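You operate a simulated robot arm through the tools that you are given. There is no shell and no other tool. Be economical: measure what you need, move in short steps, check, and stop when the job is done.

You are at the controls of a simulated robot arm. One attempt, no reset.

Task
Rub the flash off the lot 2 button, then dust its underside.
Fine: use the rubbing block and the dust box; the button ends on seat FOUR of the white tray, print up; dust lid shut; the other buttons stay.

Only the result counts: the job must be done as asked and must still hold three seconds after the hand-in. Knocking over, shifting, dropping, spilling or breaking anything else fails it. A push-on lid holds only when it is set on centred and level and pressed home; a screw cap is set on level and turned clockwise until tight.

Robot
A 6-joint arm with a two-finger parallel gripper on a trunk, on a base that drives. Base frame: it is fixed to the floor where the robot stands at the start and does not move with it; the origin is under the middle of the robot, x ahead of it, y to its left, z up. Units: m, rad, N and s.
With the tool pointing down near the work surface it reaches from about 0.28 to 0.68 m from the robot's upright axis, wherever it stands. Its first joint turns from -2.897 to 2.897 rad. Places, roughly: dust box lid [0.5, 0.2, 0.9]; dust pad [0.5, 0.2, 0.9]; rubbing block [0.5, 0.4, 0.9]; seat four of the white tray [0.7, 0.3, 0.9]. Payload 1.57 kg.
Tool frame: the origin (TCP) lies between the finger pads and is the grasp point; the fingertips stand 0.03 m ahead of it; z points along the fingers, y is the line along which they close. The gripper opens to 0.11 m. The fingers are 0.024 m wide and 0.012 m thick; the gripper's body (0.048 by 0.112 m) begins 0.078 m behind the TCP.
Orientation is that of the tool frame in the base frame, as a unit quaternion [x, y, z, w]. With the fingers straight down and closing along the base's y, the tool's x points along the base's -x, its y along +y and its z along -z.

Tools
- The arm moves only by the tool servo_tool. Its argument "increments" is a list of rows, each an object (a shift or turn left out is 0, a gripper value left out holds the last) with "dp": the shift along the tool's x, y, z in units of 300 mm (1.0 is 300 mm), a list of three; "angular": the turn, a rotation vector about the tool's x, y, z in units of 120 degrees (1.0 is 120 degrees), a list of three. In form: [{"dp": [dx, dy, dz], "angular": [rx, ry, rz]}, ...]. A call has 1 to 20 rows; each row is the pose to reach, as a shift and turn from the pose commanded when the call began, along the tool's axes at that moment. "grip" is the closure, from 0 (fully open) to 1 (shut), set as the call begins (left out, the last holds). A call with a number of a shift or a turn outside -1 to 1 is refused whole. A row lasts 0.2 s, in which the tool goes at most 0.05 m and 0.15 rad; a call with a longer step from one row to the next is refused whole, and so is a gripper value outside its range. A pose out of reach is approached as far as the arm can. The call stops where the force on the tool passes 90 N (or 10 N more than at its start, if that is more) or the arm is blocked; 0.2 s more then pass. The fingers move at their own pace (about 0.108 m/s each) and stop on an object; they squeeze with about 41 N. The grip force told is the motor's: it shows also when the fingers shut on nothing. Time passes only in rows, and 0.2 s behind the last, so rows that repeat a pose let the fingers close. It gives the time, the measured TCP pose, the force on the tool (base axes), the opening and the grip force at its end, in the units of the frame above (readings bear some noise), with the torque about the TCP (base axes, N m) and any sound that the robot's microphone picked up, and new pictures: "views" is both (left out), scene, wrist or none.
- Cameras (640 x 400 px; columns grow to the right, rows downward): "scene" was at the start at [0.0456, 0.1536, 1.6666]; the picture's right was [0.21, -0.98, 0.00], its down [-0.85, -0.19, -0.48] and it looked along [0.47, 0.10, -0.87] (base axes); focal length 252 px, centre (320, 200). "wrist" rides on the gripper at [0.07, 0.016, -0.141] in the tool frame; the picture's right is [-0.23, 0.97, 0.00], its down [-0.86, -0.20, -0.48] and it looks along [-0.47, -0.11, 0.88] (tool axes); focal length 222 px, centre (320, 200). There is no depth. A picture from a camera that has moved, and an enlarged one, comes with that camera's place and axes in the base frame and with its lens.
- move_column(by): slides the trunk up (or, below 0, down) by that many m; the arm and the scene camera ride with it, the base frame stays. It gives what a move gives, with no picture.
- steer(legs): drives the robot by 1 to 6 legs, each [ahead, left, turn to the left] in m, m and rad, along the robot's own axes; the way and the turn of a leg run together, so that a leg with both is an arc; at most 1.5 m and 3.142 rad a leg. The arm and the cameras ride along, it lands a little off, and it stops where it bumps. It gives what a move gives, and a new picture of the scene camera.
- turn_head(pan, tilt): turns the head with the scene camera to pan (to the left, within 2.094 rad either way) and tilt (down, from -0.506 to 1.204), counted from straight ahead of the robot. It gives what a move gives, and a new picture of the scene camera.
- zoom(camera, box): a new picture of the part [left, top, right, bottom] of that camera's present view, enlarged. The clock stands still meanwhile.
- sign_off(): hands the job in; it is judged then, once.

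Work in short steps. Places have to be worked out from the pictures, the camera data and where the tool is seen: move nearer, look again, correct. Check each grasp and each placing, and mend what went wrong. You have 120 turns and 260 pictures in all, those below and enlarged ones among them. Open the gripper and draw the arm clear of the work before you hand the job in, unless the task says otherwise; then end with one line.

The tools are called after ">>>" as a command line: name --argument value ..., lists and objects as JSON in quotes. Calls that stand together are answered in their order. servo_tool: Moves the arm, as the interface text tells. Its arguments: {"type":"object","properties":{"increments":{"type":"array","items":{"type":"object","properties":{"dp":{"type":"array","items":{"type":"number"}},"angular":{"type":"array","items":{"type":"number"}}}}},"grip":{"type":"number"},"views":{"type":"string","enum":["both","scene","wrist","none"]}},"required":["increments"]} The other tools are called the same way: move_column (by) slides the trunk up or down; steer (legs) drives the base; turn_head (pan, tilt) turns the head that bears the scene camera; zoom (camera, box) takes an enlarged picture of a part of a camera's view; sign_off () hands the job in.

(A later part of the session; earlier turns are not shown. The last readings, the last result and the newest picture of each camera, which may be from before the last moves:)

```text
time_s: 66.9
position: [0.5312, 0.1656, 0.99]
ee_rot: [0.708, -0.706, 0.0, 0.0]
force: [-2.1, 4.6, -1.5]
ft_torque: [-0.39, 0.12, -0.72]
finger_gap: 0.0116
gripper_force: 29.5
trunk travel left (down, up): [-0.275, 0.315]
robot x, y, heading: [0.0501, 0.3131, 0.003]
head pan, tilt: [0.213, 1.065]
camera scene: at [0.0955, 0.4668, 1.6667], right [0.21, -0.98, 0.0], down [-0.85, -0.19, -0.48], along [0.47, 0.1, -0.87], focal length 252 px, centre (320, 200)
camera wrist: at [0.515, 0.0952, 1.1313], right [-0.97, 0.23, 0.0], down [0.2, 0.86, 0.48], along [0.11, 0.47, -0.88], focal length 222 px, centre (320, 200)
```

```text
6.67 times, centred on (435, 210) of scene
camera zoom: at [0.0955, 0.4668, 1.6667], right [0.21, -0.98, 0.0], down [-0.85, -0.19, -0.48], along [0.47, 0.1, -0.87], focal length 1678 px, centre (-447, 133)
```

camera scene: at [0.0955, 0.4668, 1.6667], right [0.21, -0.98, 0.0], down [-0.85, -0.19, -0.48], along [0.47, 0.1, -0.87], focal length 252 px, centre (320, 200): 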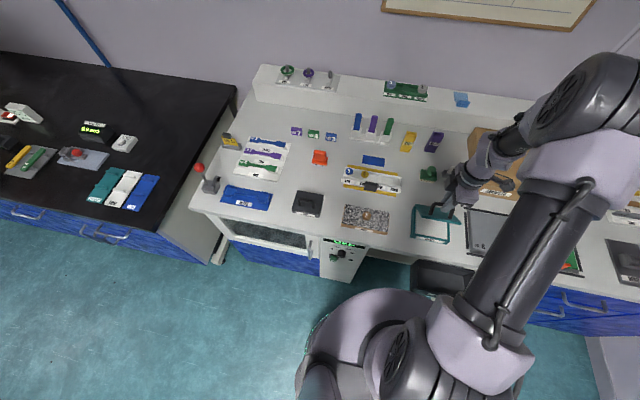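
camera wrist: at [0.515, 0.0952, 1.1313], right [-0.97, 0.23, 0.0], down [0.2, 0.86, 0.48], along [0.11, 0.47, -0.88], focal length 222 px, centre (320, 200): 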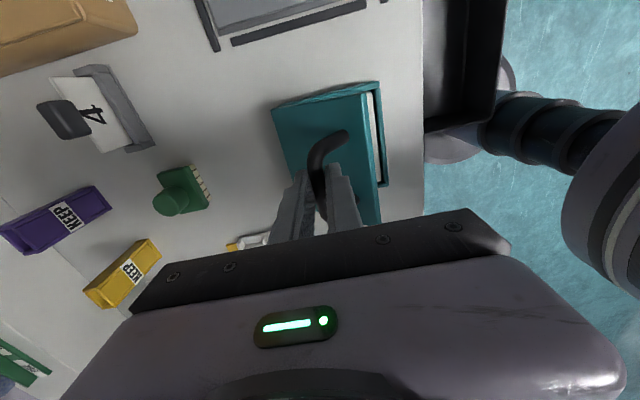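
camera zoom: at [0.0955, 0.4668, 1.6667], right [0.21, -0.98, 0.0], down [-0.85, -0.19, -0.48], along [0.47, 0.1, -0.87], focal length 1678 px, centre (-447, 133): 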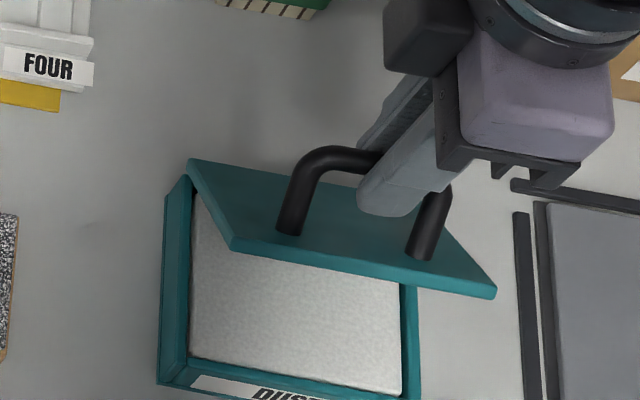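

The lid swings well and the dust pad is showing. Continuing past vertical.

>>> servo_tool --increments '[{"dp": [0, -0.0245, -0.006]}, {"dp": [0, -0.049, -0.011]}, {"dp": [0, -0.074, -0.0127]}, {"dp": [0, -0.099, -0.0137]}, {"dp": [0, -0.124, -0.011]}, {"dp": [0, -0.149, -0.0077]}, {"dp": [0, -0.173, 0.0]}, {"dp": [0, -0.197, 0.007]}, {"dp": [0, -0.22, 0.018]}]' --views "both"

>>> zoom --camera "scene" --box '[395, 170, 491, 242]'

```text
time_s: 68.9
position: [0.5977, 0.1641, 0.9863]
ee_rot: [0.707, -0.707, 0.001, 0.001]
force: [7.9, 5.5, 20.6]
ft_torque: [0.34, -0.1, -0.67]
finger_gap: 0.0119
gripper_force: 29.2
trunk travel left (down, up): [-0.275, 0.315]
robot x, y, heading: [0.0487, 0.3101, 0.003]
head pan, tilt: [0.213, 1.065]
camera scene: at [0.0951, 0.4677, 1.6666], right [0.21, -0.98, 0.0], down [-0.85, -0.19, -0.48], along [0.47, 0.1, -0.87], focal length 252 px, centre (320, 200)
camera wrist: at [0.5814, 0.0946, 1.1271], right [-0.97, 0.23, 0.0], down [0.2, 0.86, 0.48], along [0.11, 0.47, -0.88], focal length 222 px, centre (320, 200)
```

scene: 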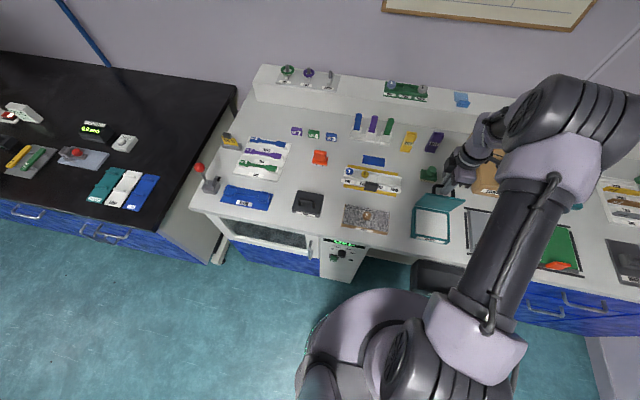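
wrist: 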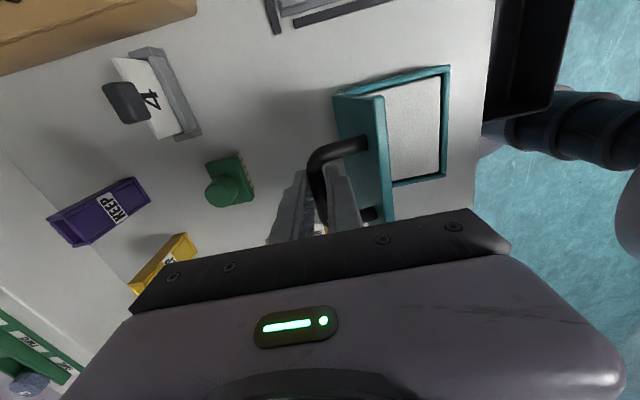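

```text
5.56 times, centred on (443, 206) of scene
camera zoom: at [0.0951, 0.4677, 1.6666], right [0.21, -0.98, 0.0], down [-0.85, -0.19, -0.48], along [0.47, 0.1, -0.87], focal length 1399 px, centre (-363, 167)
```

zoom: 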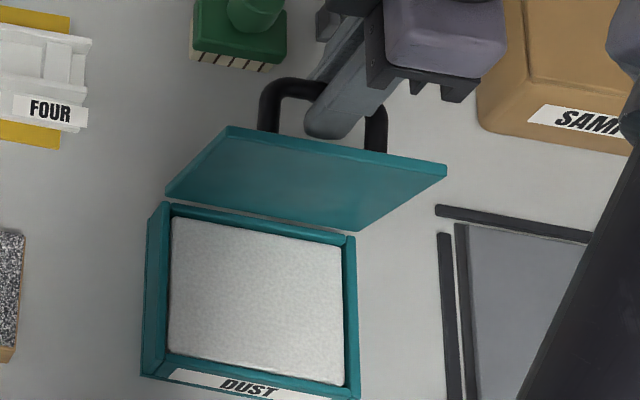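

The lid is past vertical and meeting its stop. I'll open the fingers a little and see whether the lid stays.

>>> servo_tool --increments '[{"dp": [0, -0.006, 0.003]}, {"dp": [0, -0.006, 0.0]}]' --views "none"

>>> servo_tool --increments '[{"dp": [0, 0, 0]}, {"dp": [0, 0, 0]}, {"dp": [0, 0, 0]}]' --grip 0.75 --views "wrist"

>>> zoom --camera "scene" --box '[395, 170, 491, 242]'

```text
time_s: 69.5
position: [0.5995, 0.1644, 0.984]
ee_rot: [0.707, -0.707, -0.001, 0.0]
force: [7.7, 1.5, 17.6]
ft_torque: [-0.21, -0.12, -0.74]
finger_gap: 0.0122
gripper_force: 29.2
trunk travel left (down, up): [-0.275, 0.315]
robot x, y, heading: [0.0505, 0.3147, 0.004]
head pan, tilt: [0.213, 1.065]
```

```text
time_s: 70.3
position: [0.6003, 0.1643, 0.9845]
ee_rot: [0.707, -0.707, -0.001, 0.0]
force: [-0.4, 0.6, -1.0]
ft_torque: [-0.04, 0.02, 0.03]
finger_gap: 0.0275
gripper_force: 0.1
trunk travel left (down, up): [-0.275, 0.315]
robot x, y, heading: [0.0509, 0.3136, -0.002]
head pan, tilt: [0.213, 1.065]
camera wrist: at [0.5831, 0.0942, 1.1255], right [-0.97, 0.23, 0.0], down [0.2, 0.86, 0.48], along [0.11, 0.47, -0.88], focal length 222 px, centre (320, 200)
```

wrist: 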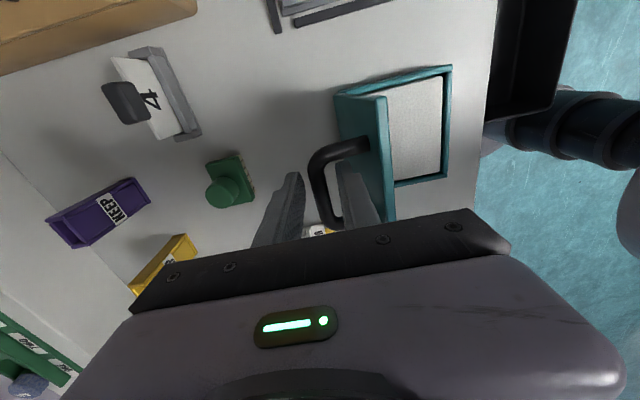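

```text
5.56 times, centred on (443, 206) of scene
camera zoom: at [0.0957, 0.4662, 1.6666], right [0.21, -0.98, 0.0], down [-0.85, -0.19, -0.48], along [0.47, 0.1, -0.87], focal length 1399 px, centre (-363, 167)
```

zoom: 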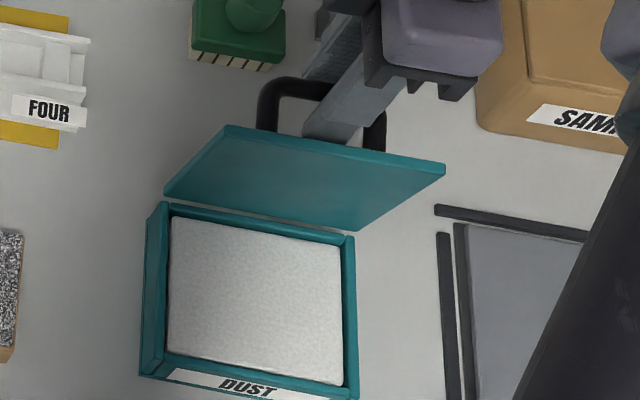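

The lid stays open. Rise straight up, then turn back and return over the button on the block.

>>> servo_tool --increments '[{"dp": [0, 0, -0.12]}, {"dp": [0, 0, -0.25]}, {"dp": [0, 0, -0.35]}]' --views "scene"

>>> servo_tool --increments '[{"dp": [-0.07, 0.034, 0], "angular": [0, 0, 0.068]}, {"dp": [-0.14, 0.068, 0], "angular": [0, 0, 0.136]}, {"dp": [-0.21, 0.102, 0], "angular": [0, 0, 0.204]}, {"dp": [-0.28, 0.136, 0], "angular": [0, 0, 0.272]}, {"dp": [-0.35, 0.17, 0], "angular": [0, 0, 0.34]}, {"dp": [-0.42, 0.204, 0], "angular": [0, 0, 0.408]}, {"dp": [-0.49, 0.238, 0], "angular": [0, 0, 0.476]}, {"dp": [-0.56, 0.272, 0], "angular": [0, 0, 0.544]}, {"dp": [-0.63, 0.306, 0], "angular": [0, 0, 0.612]}, {"dp": [-0.7, 0.34, 0], "angular": [0, 0, 0.68]}, {"dp": [-0.747, 0.37, 0.0], "angular": [0, 0, 0.75]}]' --grip 0.55 --views "both"

```text
time_s: 71.1
position: [0.6004, 0.1622, 1.0894]
ee_rot: [0.708, -0.707, -0.001, 0.0]
force: [-0.9, -0.3, 0.2]
ft_torque: [0.0, 0.0, -0.01]
finger_gap: 0.0274
gripper_force: 0.0
trunk travel left (down, up): [-0.275, 0.315]
robot x, y, heading: [0.0509, 0.315, -0.0]
head pan, tilt: [0.213, 1.065]
camera scene: at [0.0952, 0.4661, 1.6667], right [0.21, -0.98, 0.0], down [-0.85, -0.19, -0.48], along [0.47, 0.1, -0.87], focal length 252 px, centre (320, 200)
```

scene: 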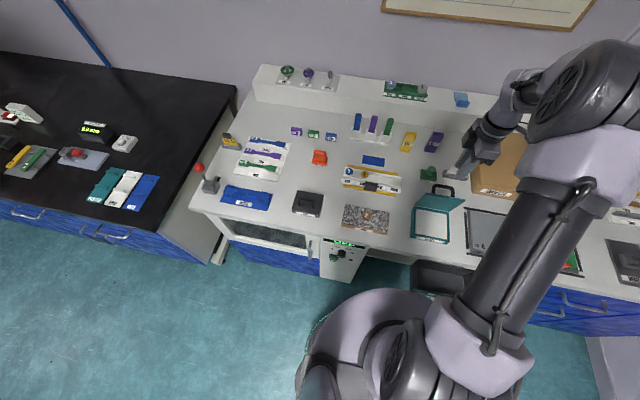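

```text
time_s: 73.5
position: [0.4905, 0.3882, 1.09]
ee_rot: [0.0, 1.0, 0.0, 0.0]
force: [0.0, 0.4, -0.4]
ft_torque: [0.01, 0.01, 0.04]
finger_gap: 0.0495
gripper_force: 0.1
trunk travel left (down, up): [-0.275, 0.315]
robot x, y, heading: [0.0519, 0.3161, 0.006]
head pan, tilt: [0.213, 1.065]
camera scene: at [0.0956, 0.4663, 1.6666], right [0.21, -0.98, 0.0], down [-0.85, -0.19, -0.48], along [0.47, 0.1, -0.87], focal length 252 px, centre (320, 200)
camera wrist: at [0.4204, 0.4041, 1.2302], right [0.23, 0.97, 0.0], down [0.86, -0.2, 0.48], along [0.47, -0.11, -0.88], focal length 222 px, centre (320, 200)
```

scene: 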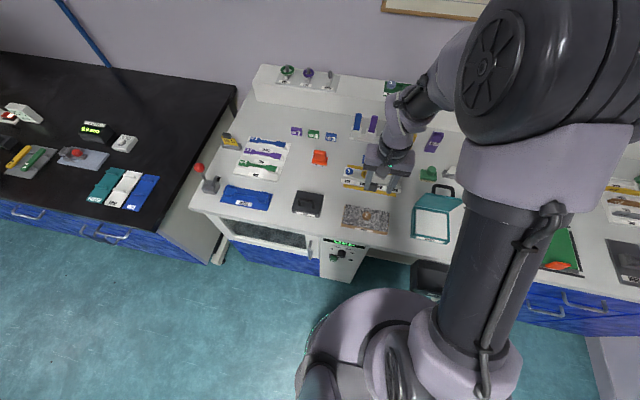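
wrist: 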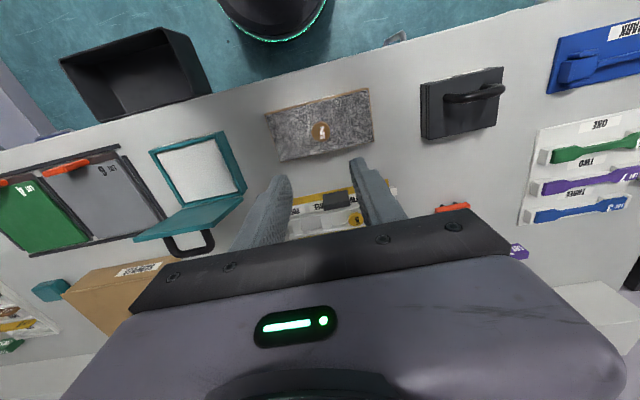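

Descending onto the button to grip it again.

>>> servo_tool --increments '[{"dp": [0, 0, 0.15]}, {"dp": [0, 0, 0.3]}, {"dp": [0, 0, 0.45]}, {"dp": [0, 0, 0.55]}, {"dp": [0, 0, 0.58]}, {"dp": [0, 0, 0.595]}, {"dp": [0, 0, 0.595]}]' --views "wrist"

>>> zoom --camera "wrist" --box '[270, 130, 370, 210]'

```text
time_s: 75.1
position: [0.4885, 0.3887, 0.9108]
ee_rot: [-0.001, 1.0, 0.0, 0.001]
force: [-0.1, 0.4, 0.5]
ft_torque: [0.0, -0.01, -0.03]
finger_gap: 0.0495
gripper_force: 0.0
trunk travel left (down, up): [-0.275, 0.315]
robot x, y, heading: [0.047, 0.3126, -0.004]
head pan, tilt: [0.213, 1.065]
camera wrist: at [0.4184, 0.4051, 1.0524], right [0.23, 0.97, 0.0], down [0.86, -0.2, 0.48], along [0.47, -0.11, -0.88], focal length 222 px, centre (320, 200)
```

wrist: 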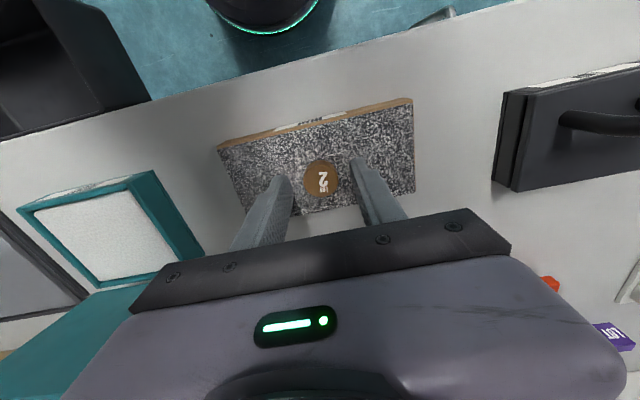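

```text
5.00 times, centred on (320, 170) of wrist
camera zoom: at [0.4184, 0.4051, 1.0524], right [0.23, 0.97, 0.0], down [0.86, -0.2, 0.48], along [0.47, -0.11, -0.88], focal length 1111 px, centre (320, 350)
```

zoom: 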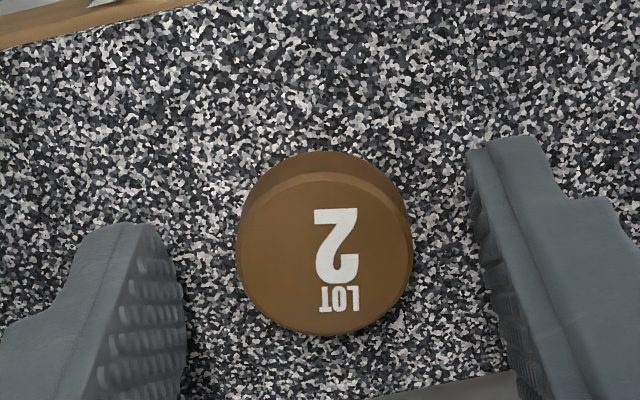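

Aligned. Grip, lift, and carry over the dust pad at about (0.505, 0.166).

>>> servo_tool --increments '[{"dp": [0, 0, 0]}, {"dp": [0, 0, 0]}, {"dp": [0, 0, 0]}]' --grip 1 --views "none"

>>> servo_tool --increments '[{"dp": [0, 0, -0.12]}, {"dp": [0, 0, -0.27]}, {"dp": [0, -0.15, -0.36]}, {"dp": [-0.02, -0.3, -0.36]}, {"dp": [-0.04, -0.45, -0.36]}, {"dp": [-0.05, -0.6, -0.36]}, {"dp": [-0.05, -0.74, -0.36]}]' --views "both"

>>> zoom --camera "wrist" --box '[220, 90, 420, 215]'

>>> zoom --camera "scene" --box '[395, 170, 491, 242]'

```text
time_s: 75.9
position: [0.4875, 0.3878, 0.9115]
ee_rot: [-0.001, 1.0, 0.0, 0.0]
force: [0.6, 0.3, -0.2]
ft_torque: [0.0, 0.02, -0.02]
finger_gap: 0.0268
gripper_force: 37.7
trunk travel left (down, up): [-0.275, 0.315]
robot x, y, heading: [0.0473, 0.3144, 0.003]
head pan, tilt: [0.213, 1.065]
```

```text
refused: row 3 steps farther than a row can; nothing moved
```

```text
3.20 times, centred on (320, 152) of wrist
camera zoom: at [0.4185, 0.4051, 1.0526], right [0.23, 0.97, 0.0], down [0.86, -0.2, 0.48], along [0.47, -0.11, -0.88], focal length 711 px, centre (320, 352)
```

zoom: 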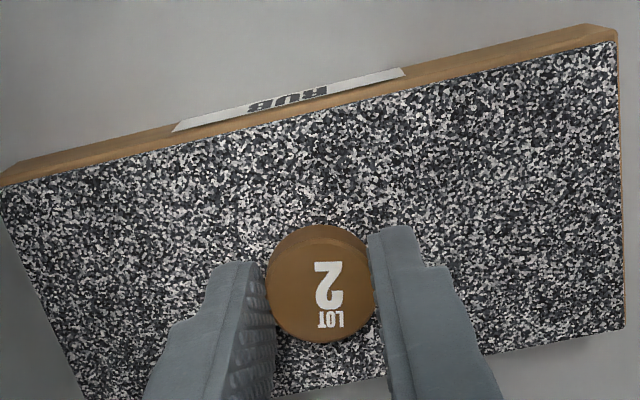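

```text
5.56 times, centred on (443, 206) of scene
camera zoom: at [0.0958, 0.4661, 1.6666], right [0.21, -0.98, 0.0], down [-0.85, -0.19, -0.48], along [0.47, 0.1, -0.87], focal length 1399 px, centre (-363, 167)
```

zoom: 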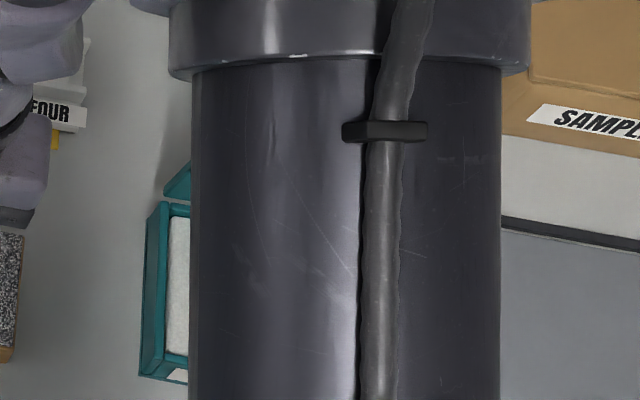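

Gripped (26.8 mm). The path was refused for one step too long; resending with smaller steps.

>>> servo_tool --increments '[{"dp": [0, 0, -0.12]}, {"dp": [0, 0, -0.27]}, {"dp": [0, 0, -0.36]}, {"dp": [0, -0.15, -0.36]}, {"dp": [-0.02, -0.3, -0.36]}, {"dp": [-0.04, -0.45, -0.36]}, {"dp": [-0.05, -0.6, -0.36]}, {"dp": [-0.05, -0.74, -0.36]}]' --views "both"

>>> zoom --camera "wrist" --box '[220, 90, 420, 215]'

>>> zoom --camera "scene" --box '[395, 170, 491, 242]'

```text
time_s: 77.7
position: [0.5035, 0.1622, 1.0217]
ee_rot: [-0.001, 1.0, 0.001, 0.0]
force: [-0.9, -0.2, -0.6]
ft_torque: [0.0, 0.02, -0.01]
finger_gap: 0.0269
gripper_force: 37.1
trunk travel left (down, up): [-0.275, 0.315]
robot x, y, heading: [0.0485, 0.3132, 0.001]
head pan, tilt: [0.213, 1.065]
camera scene: at [0.0958, 0.4649, 1.6668], right [0.21, -0.98, 0.0], down [-0.85, -0.19, -0.48], along [0.47, 0.1, -0.87], focal length 252 px, centre (320, 200)
camera wrist: at [0.4334, 0.1782, 1.1617], right [0.23, 0.97, 0.0], down [0.86, -0.2, 0.48], along [0.47, -0.11, -0.88], focal length 222 px, centre (320, 200)
```

scene: 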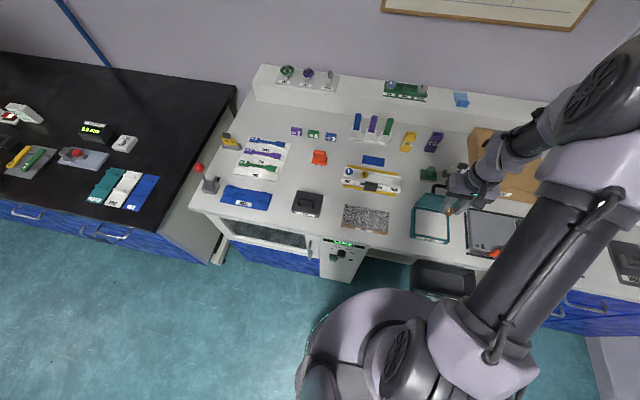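
wrist: 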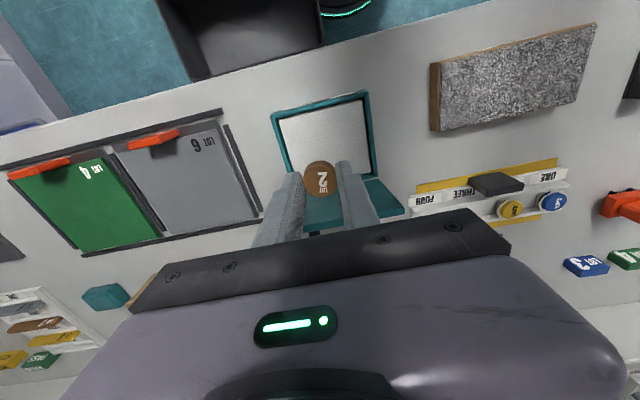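

```text
3.20 times, centred on (320, 152) of wrist
camera zoom: at [0.4334, 0.1782, 1.1617], right [0.23, 0.97, 0.0], down [0.86, -0.2, 0.48], along [0.47, -0.11, -0.88], focal length 711 px, centre (320, 352)
```

zoom: 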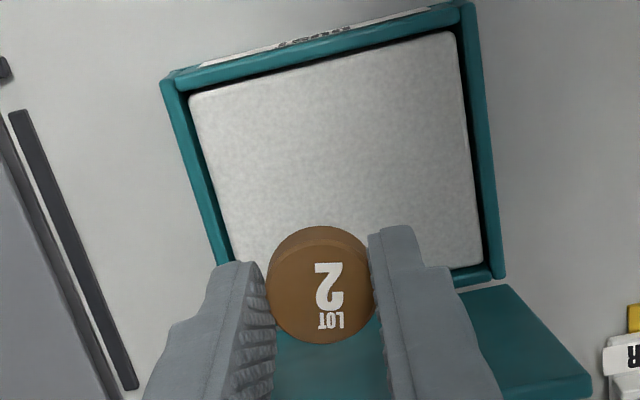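

```text
5.56 times, centred on (443, 206) of scene
camera zoom: at [0.0958, 0.4649, 1.6668], right [0.21, -0.98, 0.0], down [-0.85, -0.19, -0.48], along [0.47, 0.1, -0.87], focal length 1399 px, centre (-363, 167)
```

zoom: 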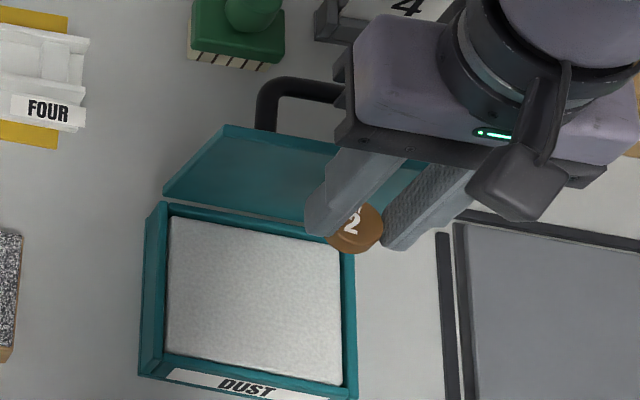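

Pad centre is at about (0.503, 0.169). Shift +6 mm in y and descend in steps toward contact.

>>> servo_tool --increments '[{"dp": [0, 0.02, 0.1]}, {"dp": [0, 0.02, 0.2]}, {"dp": [0, 0.02, 0.27]}, {"dp": [0, 0.02, 0.3]}]' --views "wrist"

>>> zoom --camera "scene" --box '[395, 170, 491, 242]'

```text
time_s: 78.7
position: [0.5046, 0.1701, 0.9287]
ee_rot: [-0.001, 1.0, 0.0, 0.0]
force: [-0.4, -0.1, -0.3]
ft_torque: [0.03, 0.0, -0.01]
finger_gap: 0.0269
gripper_force: 38.2
trunk travel left (down, up): [-0.275, 0.315]
robot x, y, heading: [0.0509, 0.3142, 0.0]
head pan, tilt: [0.213, 1.065]
camera wrist: at [0.4345, 0.1864, 1.0697], right [0.23, 0.97, 0.0], down [0.86, -0.2, 0.48], along [0.47, -0.11, -0.88], focal length 222 px, centre (320, 200)
```

wrist: 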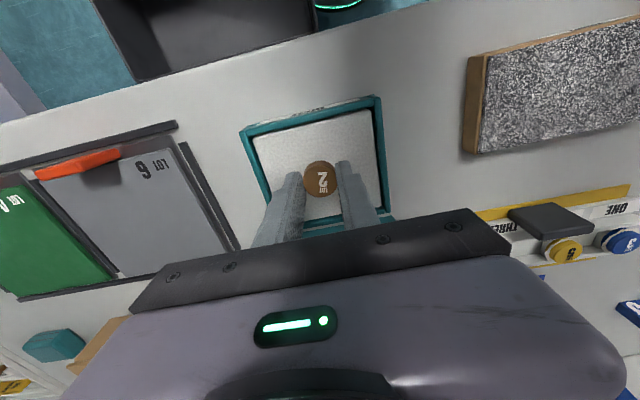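

```text
5.56 times, centred on (443, 206) of scene
camera zoom: at [0.0959, 0.4661, 1.6666], right [0.21, -0.98, 0.0], down [-0.85, -0.19, -0.48], along [0.47, 0.1, -0.87], focal length 1399 px, centre (-363, 167)
```

zoom: 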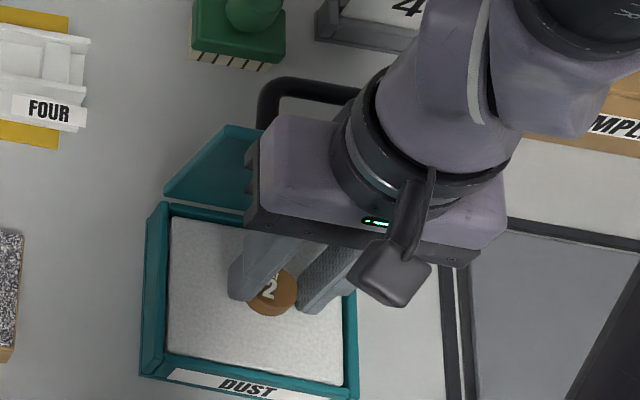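

Close to the pad with no contact. Stepping down gently.

>>> servo_tool --increments '[{"dp": [0, 0, 0.006]}, {"dp": [0, 0, 0.012]}, {"dp": [0, 0, 0.018]}]' --views "none"

>>> servo_tool --increments '[{"dp": [0, 0, 0.006]}, {"dp": [0, 0, 0.01]}]' --views "none"

```text
time_s: 79.5
position: [0.504, 0.1708, 0.9258]
ee_rot: [-0.001, 1.0, 0.001, 0.0]
force: [0.5, -0.5, 0.6]
ft_torque: [0.02, -0.05, 0.01]
finger_gap: 0.0269
gripper_force: 37.6
trunk travel left (down, up): [-0.275, 0.315]
robot x, y, heading: [0.0476, 0.3094, 0.001]
head pan, tilt: [0.213, 1.065]
```

```text
time_s: 80.1
position: [0.5053, 0.1712, 0.9199]
ee_rot: [0.0, 1.0, 0.001, 0.0]
force: [0.0, -0.2, -1.0]
ft_torque: [0.0, -0.01, 0.02]
finger_gap: 0.0269
gripper_force: 37.8
trunk travel left (down, up): [-0.275, 0.315]
robot x, y, heading: [0.0514, 0.3104, 0.004]
head pan, tilt: [0.213, 1.065]
```

>>> servo_tool --increments '[{"dp": [0, 0, 0.005]}, {"dp": [0, 0, 0.01]}]' --views "none"

>>> servo_tool --increments '[{"dp": [0, 0, 0.004]}, {"dp": [0, 0, 0.007]}]' --views "wrist"

>>> zoom --camera "wrist" --box '[240, 100, 400, 210]'

```text
time_s: 80.7
position: [0.5032, 0.1719, 0.9174]
ee_rot: [-0.001, 1.0, 0.0, 0.0]
force: [0.2, -0.4, -0.2]
ft_torque: [0.01, 0.01, 0.01]
finger_gap: 0.0267
gripper_force: 37.1
trunk travel left (down, up): [-0.275, 0.315]
robot x, y, heading: [0.0509, 0.3164, 0.002]
head pan, tilt: [0.213, 1.065]
```

```text
time_s: 81.3
position: [0.504, 0.1724, 0.9165]
ee_rot: [-0.001, 1.0, -0.001, 0.0]
force: [0.5, -0.7, 0.1]
ft_torque: [0.02, 0.01, 0.01]
finger_gap: 0.0268
gripper_force: 37.9
trunk travel left (down, up): [-0.275, 0.315]
robot x, y, heading: [0.0523, 0.3126, 0.002]
head pan, tilt: [0.213, 1.065]
camera wrist: at [0.4336, 0.1885, 1.0566], right [0.23, 0.97, 0.0], down [0.86, -0.2, 0.48], along [0.47, -0.11, -0.88], focal length 222 px, centre (320, 200)
```

wrist: 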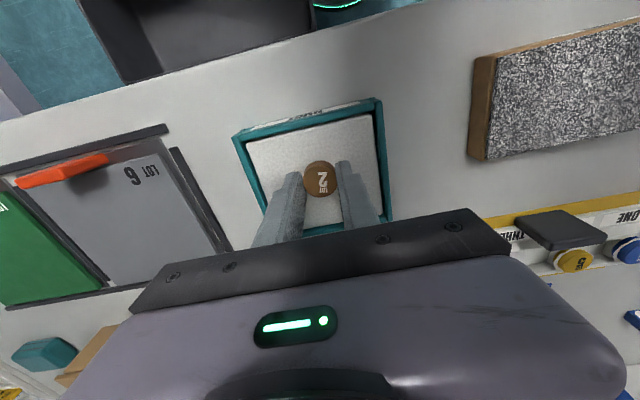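

```text
3.64 times, centred on (320, 155) of wrist
camera zoom: at [0.4336, 0.1885, 1.0566], right [0.23, 0.97, 0.0], down [0.86, -0.2, 0.48], along [0.47, -0.11, -0.88], focal length 808 px, centre (320, 364)
```

zoom: 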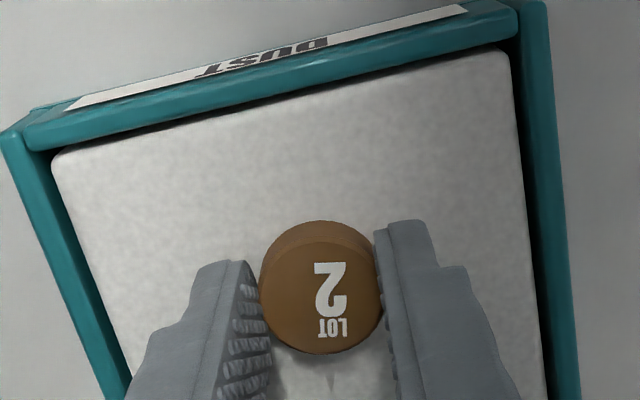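

>>> servo_tool --increments '[{"dp": [0, 0, 0.005]}, {"dp": [0, 0, 0.009]}]' --views "none"

>>> servo_tool --increments '[{"dp": [0, 0, 0.005]}, {"dp": [0, 0, 0.009]}]' --views "none"

```text
time_s: 81.9
position: [0.5039, 0.1723, 0.9135]
ee_rot: [-0.001, 1.0, 0.0, 0.001]
force: [1.7, 3.4, 7.3]
ft_torque: [0.13, -0.06, 0.02]
finger_gap: 0.0268
gripper_force: 37.8
trunk travel left (down, up): [-0.275, 0.315]
robot x, y, heading: [0.0548, 0.3142, 0.001]
head pan, tilt: [0.213, 1.065]
```

```text
time_s: 82.5
position: [0.5026, 0.1726, 0.9133]
ee_rot: [-0.001, 1.0, -0.001, 0.002]
force: [-3.9, 0.8, 40.5]
ft_torque: [0.11, 0.11, 0.02]
finger_gap: 0.0268
gripper_force: 37.6
trunk travel left (down, up): [-0.275, 0.315]
robot x, y, heading: [0.0478, 0.3094, 0.005]
head pan, tilt: [0.213, 1.065]
```

Pressed on the pad with 40 N. I'll ease it slightly, make a small dab motion, then lift.

>>> servo_tool --increments '[{"dp": [0, 0, -0.005]}, {"dp": [0.02, 0, -0.005]}, {"dp": [0, 0, -0.005]}, {"dp": [0, 0.02, -0.005]}, {"dp": [0, -0.02, -0.005]}, {"dp": [0, 0, -0.005]}, {"dp": [0, 0, -0.003]}, {"dp": [0, 0, -0.05]}, {"dp": [0, 0, -0.15]}, {"dp": [0, 0, -0.3]}, {"dp": [0, 0, -0.4]}]' --views "both"

>>> zoom --camera "wrist" --box '[220, 90, 420, 215]'

>>> zoom --camera "scene" --box '[395, 170, 491, 242]'

```text
time_s: 84.9
position: [0.504, 0.1722, 1.0287]
ee_rot: [-0.001, 1.0, 0.0, 0.0]
force: [0.5, -0.3, 0.5]
ft_torque: [-0.03, -0.02, 0.0]
finger_gap: 0.0266
gripper_force: 36.8
trunk travel left (down, up): [-0.275, 0.315]
robot x, y, heading: [0.0531, 0.3115, 0.005]
head pan, tilt: [0.213, 1.065]
camera scene: at [0.0956, 0.4662, 1.6666], right [0.21, -0.98, 0.0], down [-0.85, -0.19, -0.48], along [0.47, 0.1, -0.87], focal length 252 px, centre (320, 200)
camera wrist: at [0.4346, 0.1881, 1.1691], right [0.23, 0.97, 0.0], down [0.86, -0.2, 0.48], along [0.47, -0.11, -0.88], focal length 222 px, centre (320, 200)
```

scene: 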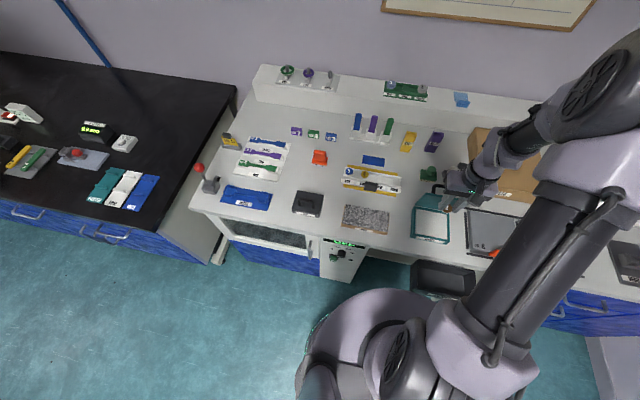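
wrist: 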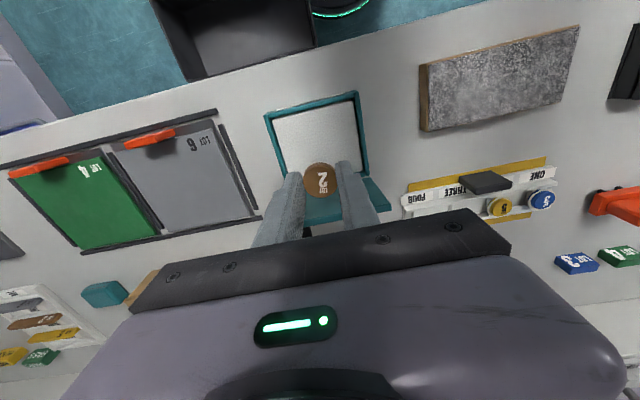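

```text
3.20 times, centred on (320, 152) of wrist
camera zoom: at [0.4346, 0.1881, 1.1691], right [0.23, 0.97, 0.0], down [0.86, -0.2, 0.48], along [0.47, -0.11, -0.88], focal length 711 px, centre (320, 352)
```

zoom: 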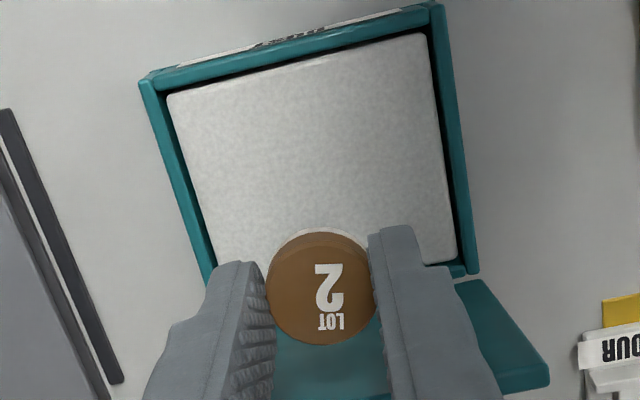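

```text
5.56 times, centred on (443, 206) of scene
camera zoom: at [0.0956, 0.4662, 1.6666], right [0.21, -0.98, 0.0], down [-0.85, -0.19, -0.48], along [0.47, 0.1, -0.87], focal length 1399 px, centre (-363, 167)
```

zoom: 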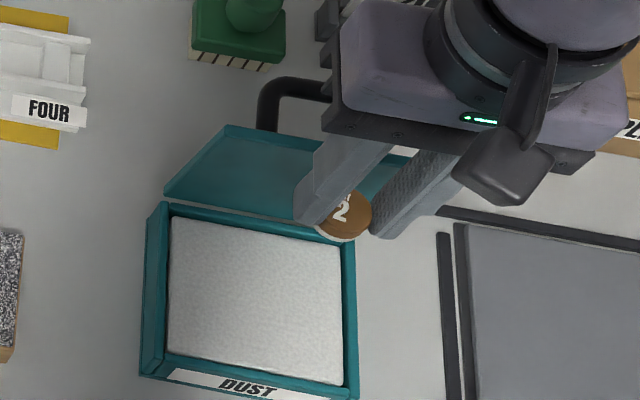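

A thin dusty rim shows on the underside. Now to seat FOUR: I'll move sideways first, then forward to about (0.661, 0.302).

>>> servo_tool --increments '[{"dp": [0, 0.15, 0]}, {"dp": [0, 0.3, 0]}, {"dp": [0, 0.433, 0]}, {"dp": [-0.15, 0.433, 0]}, {"dp": [-0.3, 0.433, 0]}, {"dp": [-0.45, 0.433, 0]}, {"dp": [-0.525, 0.433, 0.1]}, {"dp": [-0.525, 0.433, 0.2]}]' --views "both"

>>> zoom --camera "wrist" --box '[240, 110, 400, 210]'

>>> zoom --camera "scene" --box '[340, 145, 436, 205]'

```text
time_s: 86.7
position: [0.6616, 0.302, 0.9673]
ee_rot: [-0.001, 1.0, -0.001, 0.0]
force: [-0.2, -0.3, 0.1]
ft_torque: [0.0, 0.03, 0.0]
finger_gap: 0.027
gripper_force: 37.6
trunk travel left (down, up): [-0.275, 0.315]
robot x, y, heading: [0.052, 0.3132, -0.003]
head pan, tilt: [0.213, 1.065]
camera scene: at [0.096, 0.4662, 1.6666], right [0.21, -0.98, 0.0], down [-0.85, -0.19, -0.48], along [0.47, 0.1, -0.88], focal length 252 px, centre (320, 200)
camera wrist: at [0.5913, 0.318, 1.1089], right [0.23, 0.97, 0.0], down [0.86, -0.2, 0.48], along [0.47, -0.11, -0.88], focal length 222 px, centre (320, 200)
```

scene: 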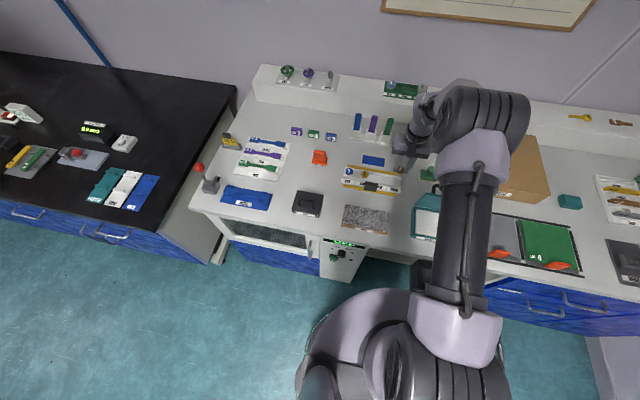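
wrist: 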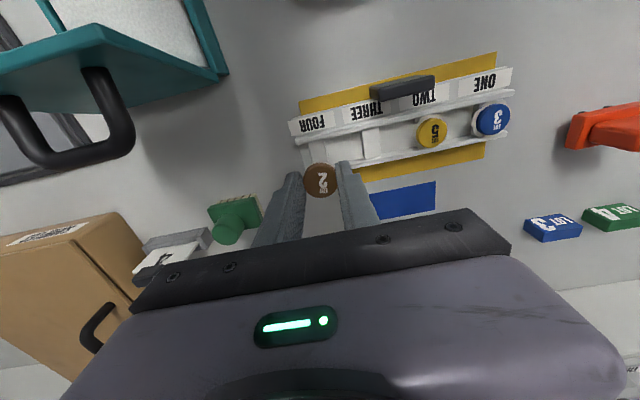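

```text
4.00 times, centred on (320, 160) of wrist
camera zoom: at [0.5913, 0.318, 1.1089], right [0.23, 0.97, 0.0], down [0.86, -0.2, 0.48], along [0.47, -0.11, -0.88], focal length 888 px, centre (320, 360)
```

zoom: 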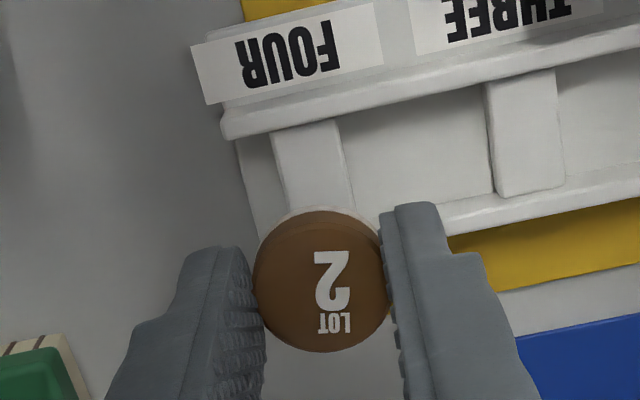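

```text
6.67 times, centred on (388, 175) of scene
camera zoom: at [0.096, 0.4662, 1.6666], right [0.21, -0.98, 0.0], down [-0.85, -0.19, -0.48], along [0.47, 0.1, -0.88], focal length 1678 px, centre (-133, 367)
```

zoom: 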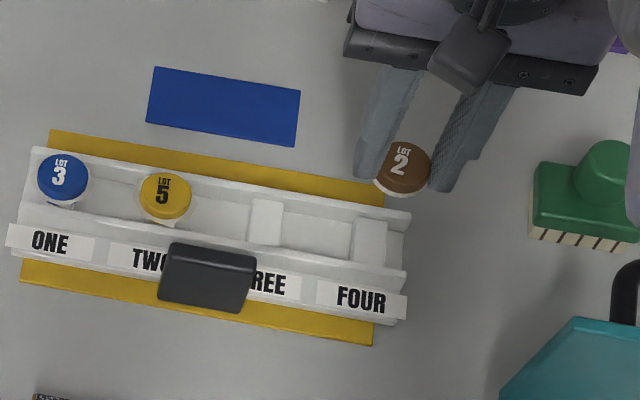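

THREE's block is at about y = 0.358 and FOUR's at about (0.6625, 0.2995). Adjusting slightly and descending near the seat.

>>> servo_tool --increments '[{"dp": [-0.003, -0.008, 0.06]}, {"dp": [-0.003, -0.008, 0.12]}, {"dp": [-0.003, -0.008, 0.16]}, {"dp": [-0.003, -0.008, 0.175]}]' --views "wrist"

>>> zoom --camera "wrist" --box '[240, 110, 400, 210]'

>>> zoom --camera "scene" --box '[355, 155, 435, 205]'

```text
time_s: 87.7
position: [0.6609, 0.2994, 0.9179]
ee_rot: [-0.001, 1.0, 0.0, 0.0]
force: [-0.8, 0.4, 0.3]
ft_torque: [-0.02, -0.01, 0.01]
finger_gap: 0.0269
gripper_force: 37.4
trunk travel left (down, up): [-0.275, 0.315]
robot x, y, heading: [0.0503, 0.313, 0.001]
head pan, tilt: [0.213, 1.065]
camera wrist: at [0.5917, 0.3163, 1.0583], right [0.23, 0.97, 0.0], down [0.86, -0.2, 0.48], along [0.47, -0.11, -0.88], focal length 222 px, centre (320, 200)
```

wrist: 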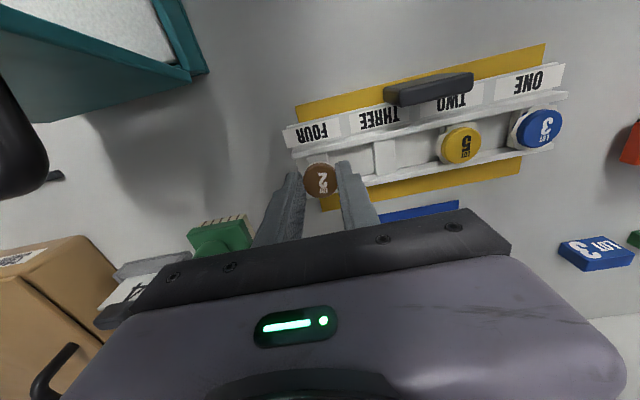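

```text
4.00 times, centred on (320, 160) of wrist
camera zoom: at [0.5917, 0.3163, 1.0583], right [0.23, 0.97, 0.0], down [0.86, -0.2, 0.48], along [0.47, -0.11, -0.88], focal length 888 px, centre (320, 360)
```

zoom: 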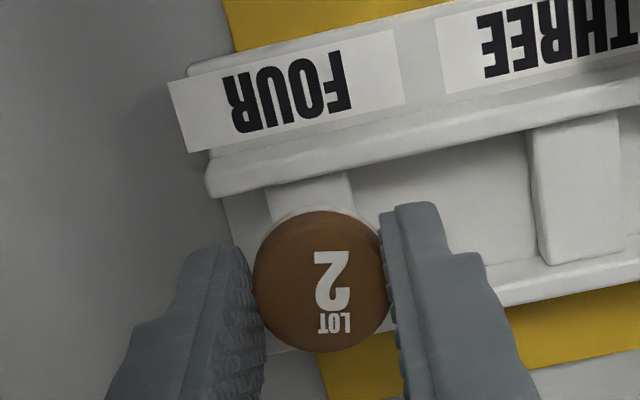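

```text
8.00 times, centred on (395, 180) of scene
camera zoom: at [0.0958, 0.4661, 1.6667], right [0.21, -0.98, 0.0], down [-0.85, -0.19, -0.48], along [0.47, 0.1, -0.87], focal length 2014 px, centre (-280, 360)
```

zoom: 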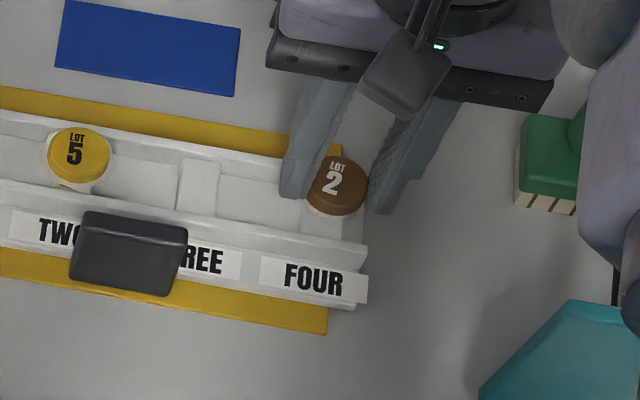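

Both views suggest moving about +2 mm in y and +1.5 mm in x. Adjusting and lowering to contact in small steps.

>>> servo_tool --increments '[{"dp": [-0.004, 0.006, 0.01]}, {"dp": [-0.004, 0.006, 0.02]}, {"dp": [-0.004, 0.006, 0.027]}]' --views "none"

>>> servo_tool --increments '[{"dp": [0, 0, 0.003]}, {"dp": [0, 0, 0.006]}]' --views "none"

```text
time_s: 88.5
position: [0.6646, 0.3012, 0.909]
ee_rot: [-0.001, 1.0, 0.0, 0.0]
force: [-0.3, -0.5, 0.5]
ft_torque: [0.03, -0.03, -0.03]
finger_gap: 0.0267
gripper_force: 37.6
trunk travel left (down, up): [-0.275, 0.315]
robot x, y, heading: [0.0526, 0.3131, -0.001]
head pan, tilt: [0.213, 1.065]
```

```text
time_s: 89.1
position: [0.6635, 0.3016, 0.9071]
ee_rot: [-0.001, 1.0, 0.0, 0.0]
force: [0.5, -0.2, -0.5]
ft_torque: [0.01, 0.01, 0.01]
finger_gap: 0.027
gripper_force: 38.1
trunk travel left (down, up): [-0.275, 0.315]
robot x, y, heading: [0.0466, 0.3131, 0.003]
head pan, tilt: [0.213, 1.065]
```

>>> servo_tool --increments '[{"dp": [0, 0, 0.002]}, {"dp": [0, 0, 0.004]}]' --views "wrist"

>>> zoom --camera "wrist" --box '[240, 110, 400, 210]'

>>> zoom --camera "scene" --box '[355, 155, 435, 205]'

```text
time_s: 89.7
position: [0.6633, 0.3016, 0.907]
ee_rot: [-0.001, 1.0, 0.0, 0.0]
force: [-0.5, -0.1, -0.1]
ft_torque: [-0.01, 0.03, -0.01]
finger_gap: 0.027
gripper_force: 38.0
trunk travel left (down, up): [-0.275, 0.315]
robot x, y, heading: [0.0507, 0.3121, -0.002]
head pan, tilt: [0.213, 1.065]
camera wrist: at [0.593, 0.3182, 1.0477], right [0.23, 0.97, 0.0], down [0.86, -0.2, 0.48], along [0.47, -0.11, -0.88], focal length 222 px, centre (320, 200)
```

wrist: 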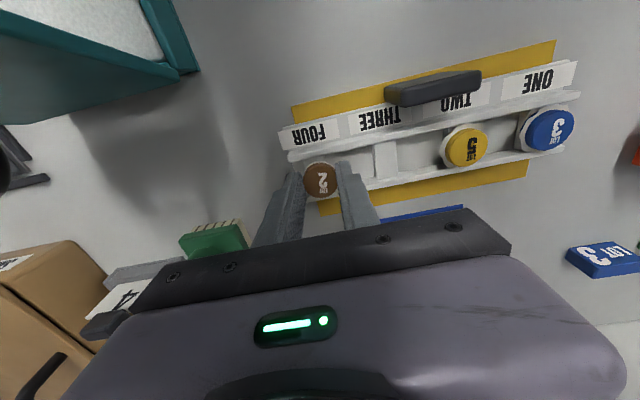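

```text
4.00 times, centred on (320, 160) of wrist
camera zoom: at [0.593, 0.3182, 1.0477], right [0.23, 0.97, 0.0], down [0.86, -0.2, 0.48], along [0.47, -0.11, -0.88], focal length 888 px, centre (320, 360)
```

zoom: 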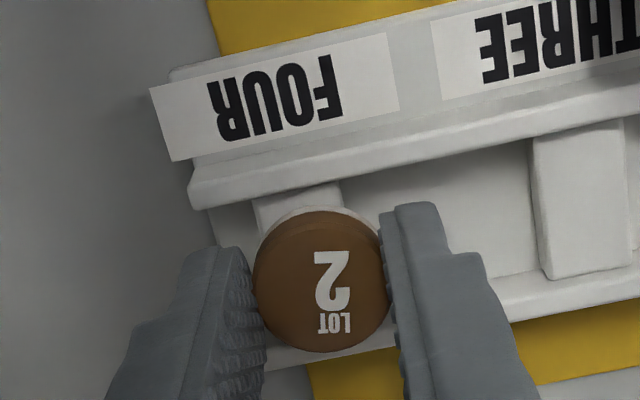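

```text
8.00 times, centred on (395, 180) of scene
camera zoom: at [0.0958, 0.4661, 1.6666], right [0.21, -0.98, 0.0], down [-0.85, -0.19, -0.48], along [0.47, 0.1, -0.87], focal length 2014 px, centre (-280, 360)
```

zoom: 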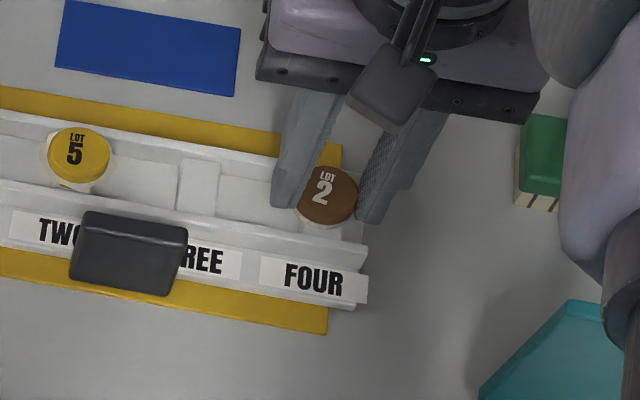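

Extrapolating the seat pitch from lot 5 puts seat FOUR within about 1 mm of the button. Lowering the last bit.

>>> servo_tool --increments '[{"dp": [0, 0, 0.002]}, {"dp": [0, 0, 0.004]}]' --views "none"

>>> servo_tool --increments '[{"dp": [0, 0, 0.002]}, {"dp": [0, 0, 0.003]}]' --views "none"

```text
time_s: 90.3
position: [0.663, 0.3028, 0.9046]
ee_rot: [-0.001, 1.0, -0.001, 0.0]
force: [0.1, -0.1, -0.4]
ft_torque: [0.02, 0.02, 0.02]
finger_gap: 0.0269
gripper_force: 37.2
trunk travel left (down, up): [-0.275, 0.315]
robot x, y, heading: [0.0534, 0.3053, 0.002]
head pan, tilt: [0.213, 1.065]
```

```text
time_s: 90.9
position: [0.6608, 0.3016, 0.9047]
ee_rot: [-0.001, 1.0, -0.001, 0.001]
force: [0.2, 1.4, 1.6]
ft_torque: [0.03, 0.0, -0.01]
finger_gap: 0.027
gripper_force: 37.5
trunk travel left (down, up): [-0.275, 0.315]
robot x, y, heading: [0.052, 0.3092, 0.007]
head pan, tilt: [0.213, 1.065]
```

Light contact (1.6 N). Opening the fingers and rising.

>>> servo_tool --increments '[{"dp": [0, 0, 0.001]}, {"dp": [0, 0, 0.001]}]' --views "none"

>>> servo_tool --increments '[{"dp": [0, 0, 0]}, {"dp": [0, 0, 0]}, {"dp": [0, 0, 0]}]' --grip 0.55 --views "none"

>>> servo_tool --increments '[{"dp": [0, 0, -0.05]}, {"dp": [0, 0, -0.18]}, {"dp": [0, 0, -0.33]}]' --views "wrist"

>>> zoom --camera "wrist" --box '[270, 90, 430, 190]'

>>> zoom --camera "scene" --box '[340, 150, 420, 200]'

```text
time_s: 91.5
position: [0.6625, 0.3016, 0.9042]
ee_rot: [0.0, 1.0, 0.0, -0.001]
force: [1.6, 0.5, 1.1]
ft_torque: [-0.03, -0.03, 0.02]
finger_gap: 0.0273
gripper_force: 37.5
trunk travel left (down, up): [-0.275, 0.315]
robot x, y, heading: [0.0501, 0.3132, 0.003]
head pan, tilt: [0.213, 1.065]
```

```text
time_s: 92.3
position: [0.6626, 0.3018, 0.9033]
ee_rot: [-0.001, 1.0, 0.0, -0.001]
force: [-0.1, -0.2, 0.6]
ft_torque: [0.0, 0.0, 0.02]
finger_gap: 0.0494
gripper_force: 0.0
trunk travel left (down, up): [-0.275, 0.315]
robot x, y, heading: [0.0528, 0.3115, 0.004]
head pan, tilt: [0.213, 1.065]
```

```text
time_s: 93.1
position: [0.6614, 0.2988, 1.0004]
ee_rot: [-0.001, 1.0, 0.0, 0.001]
force: [0.4, 0.3, 0.1]
ft_torque: [-0.01, 0.02, 0.0]
finger_gap: 0.0496
gripper_force: 0.0
trunk travel left (down, up): [-0.275, 0.315]
robot x, y, heading: [0.0496, 0.3146, 0.004]
head pan, tilt: [0.213, 1.065]
camera wrist: at [0.5914, 0.3173, 1.1415], right [0.23, 0.97, 0.0], down [0.86, -0.2, 0.48], along [0.47, -0.11, -0.88], focal length 222 px, centre (320, 200)
```

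wrist: 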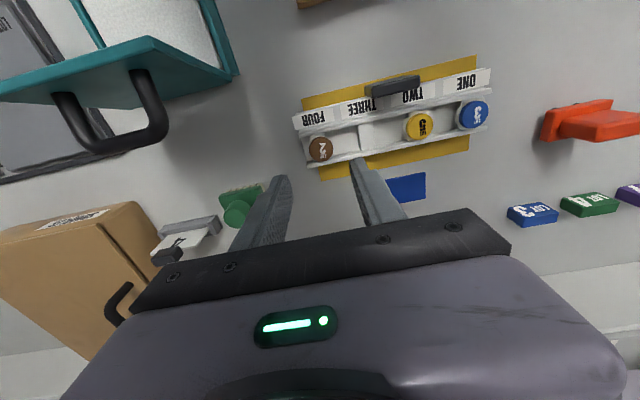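

```text
4.00 times, centred on (350, 140) of wrist
camera zoom: at [0.5914, 0.3173, 1.1415], right [0.23, 0.97, 0.0], down [0.86, -0.2, 0.48], along [0.47, -0.11, -0.88], focal length 888 px, centre (200, 440)
```

zoom: 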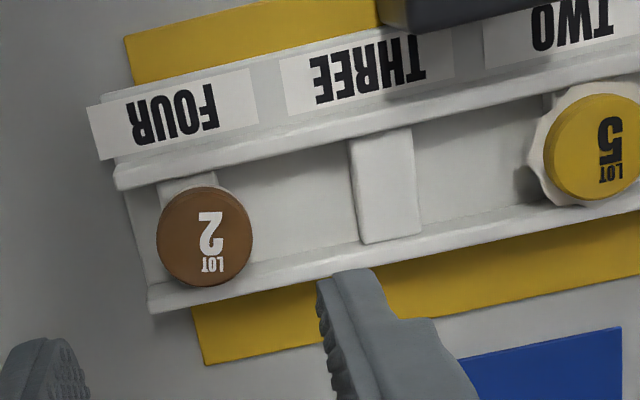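

```text
8.00 times, centred on (380, 175) of scene
camera zoom: at [0.0949, 0.466, 1.6667], right [0.21, -0.98, 0.0], down [-0.85, -0.19, -0.48], along [0.47, 0.1, -0.87], focal length 2014 px, centre (-160, 400)
```

zoom: 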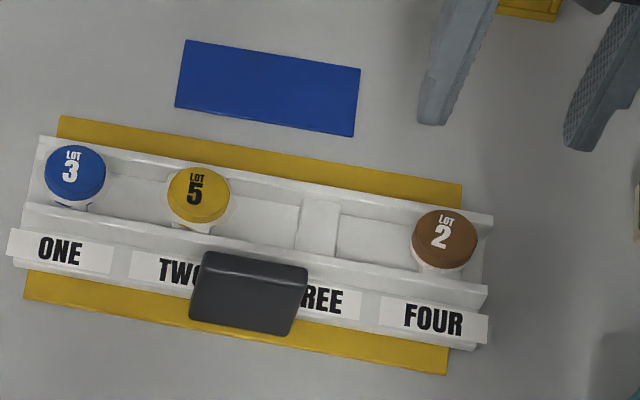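

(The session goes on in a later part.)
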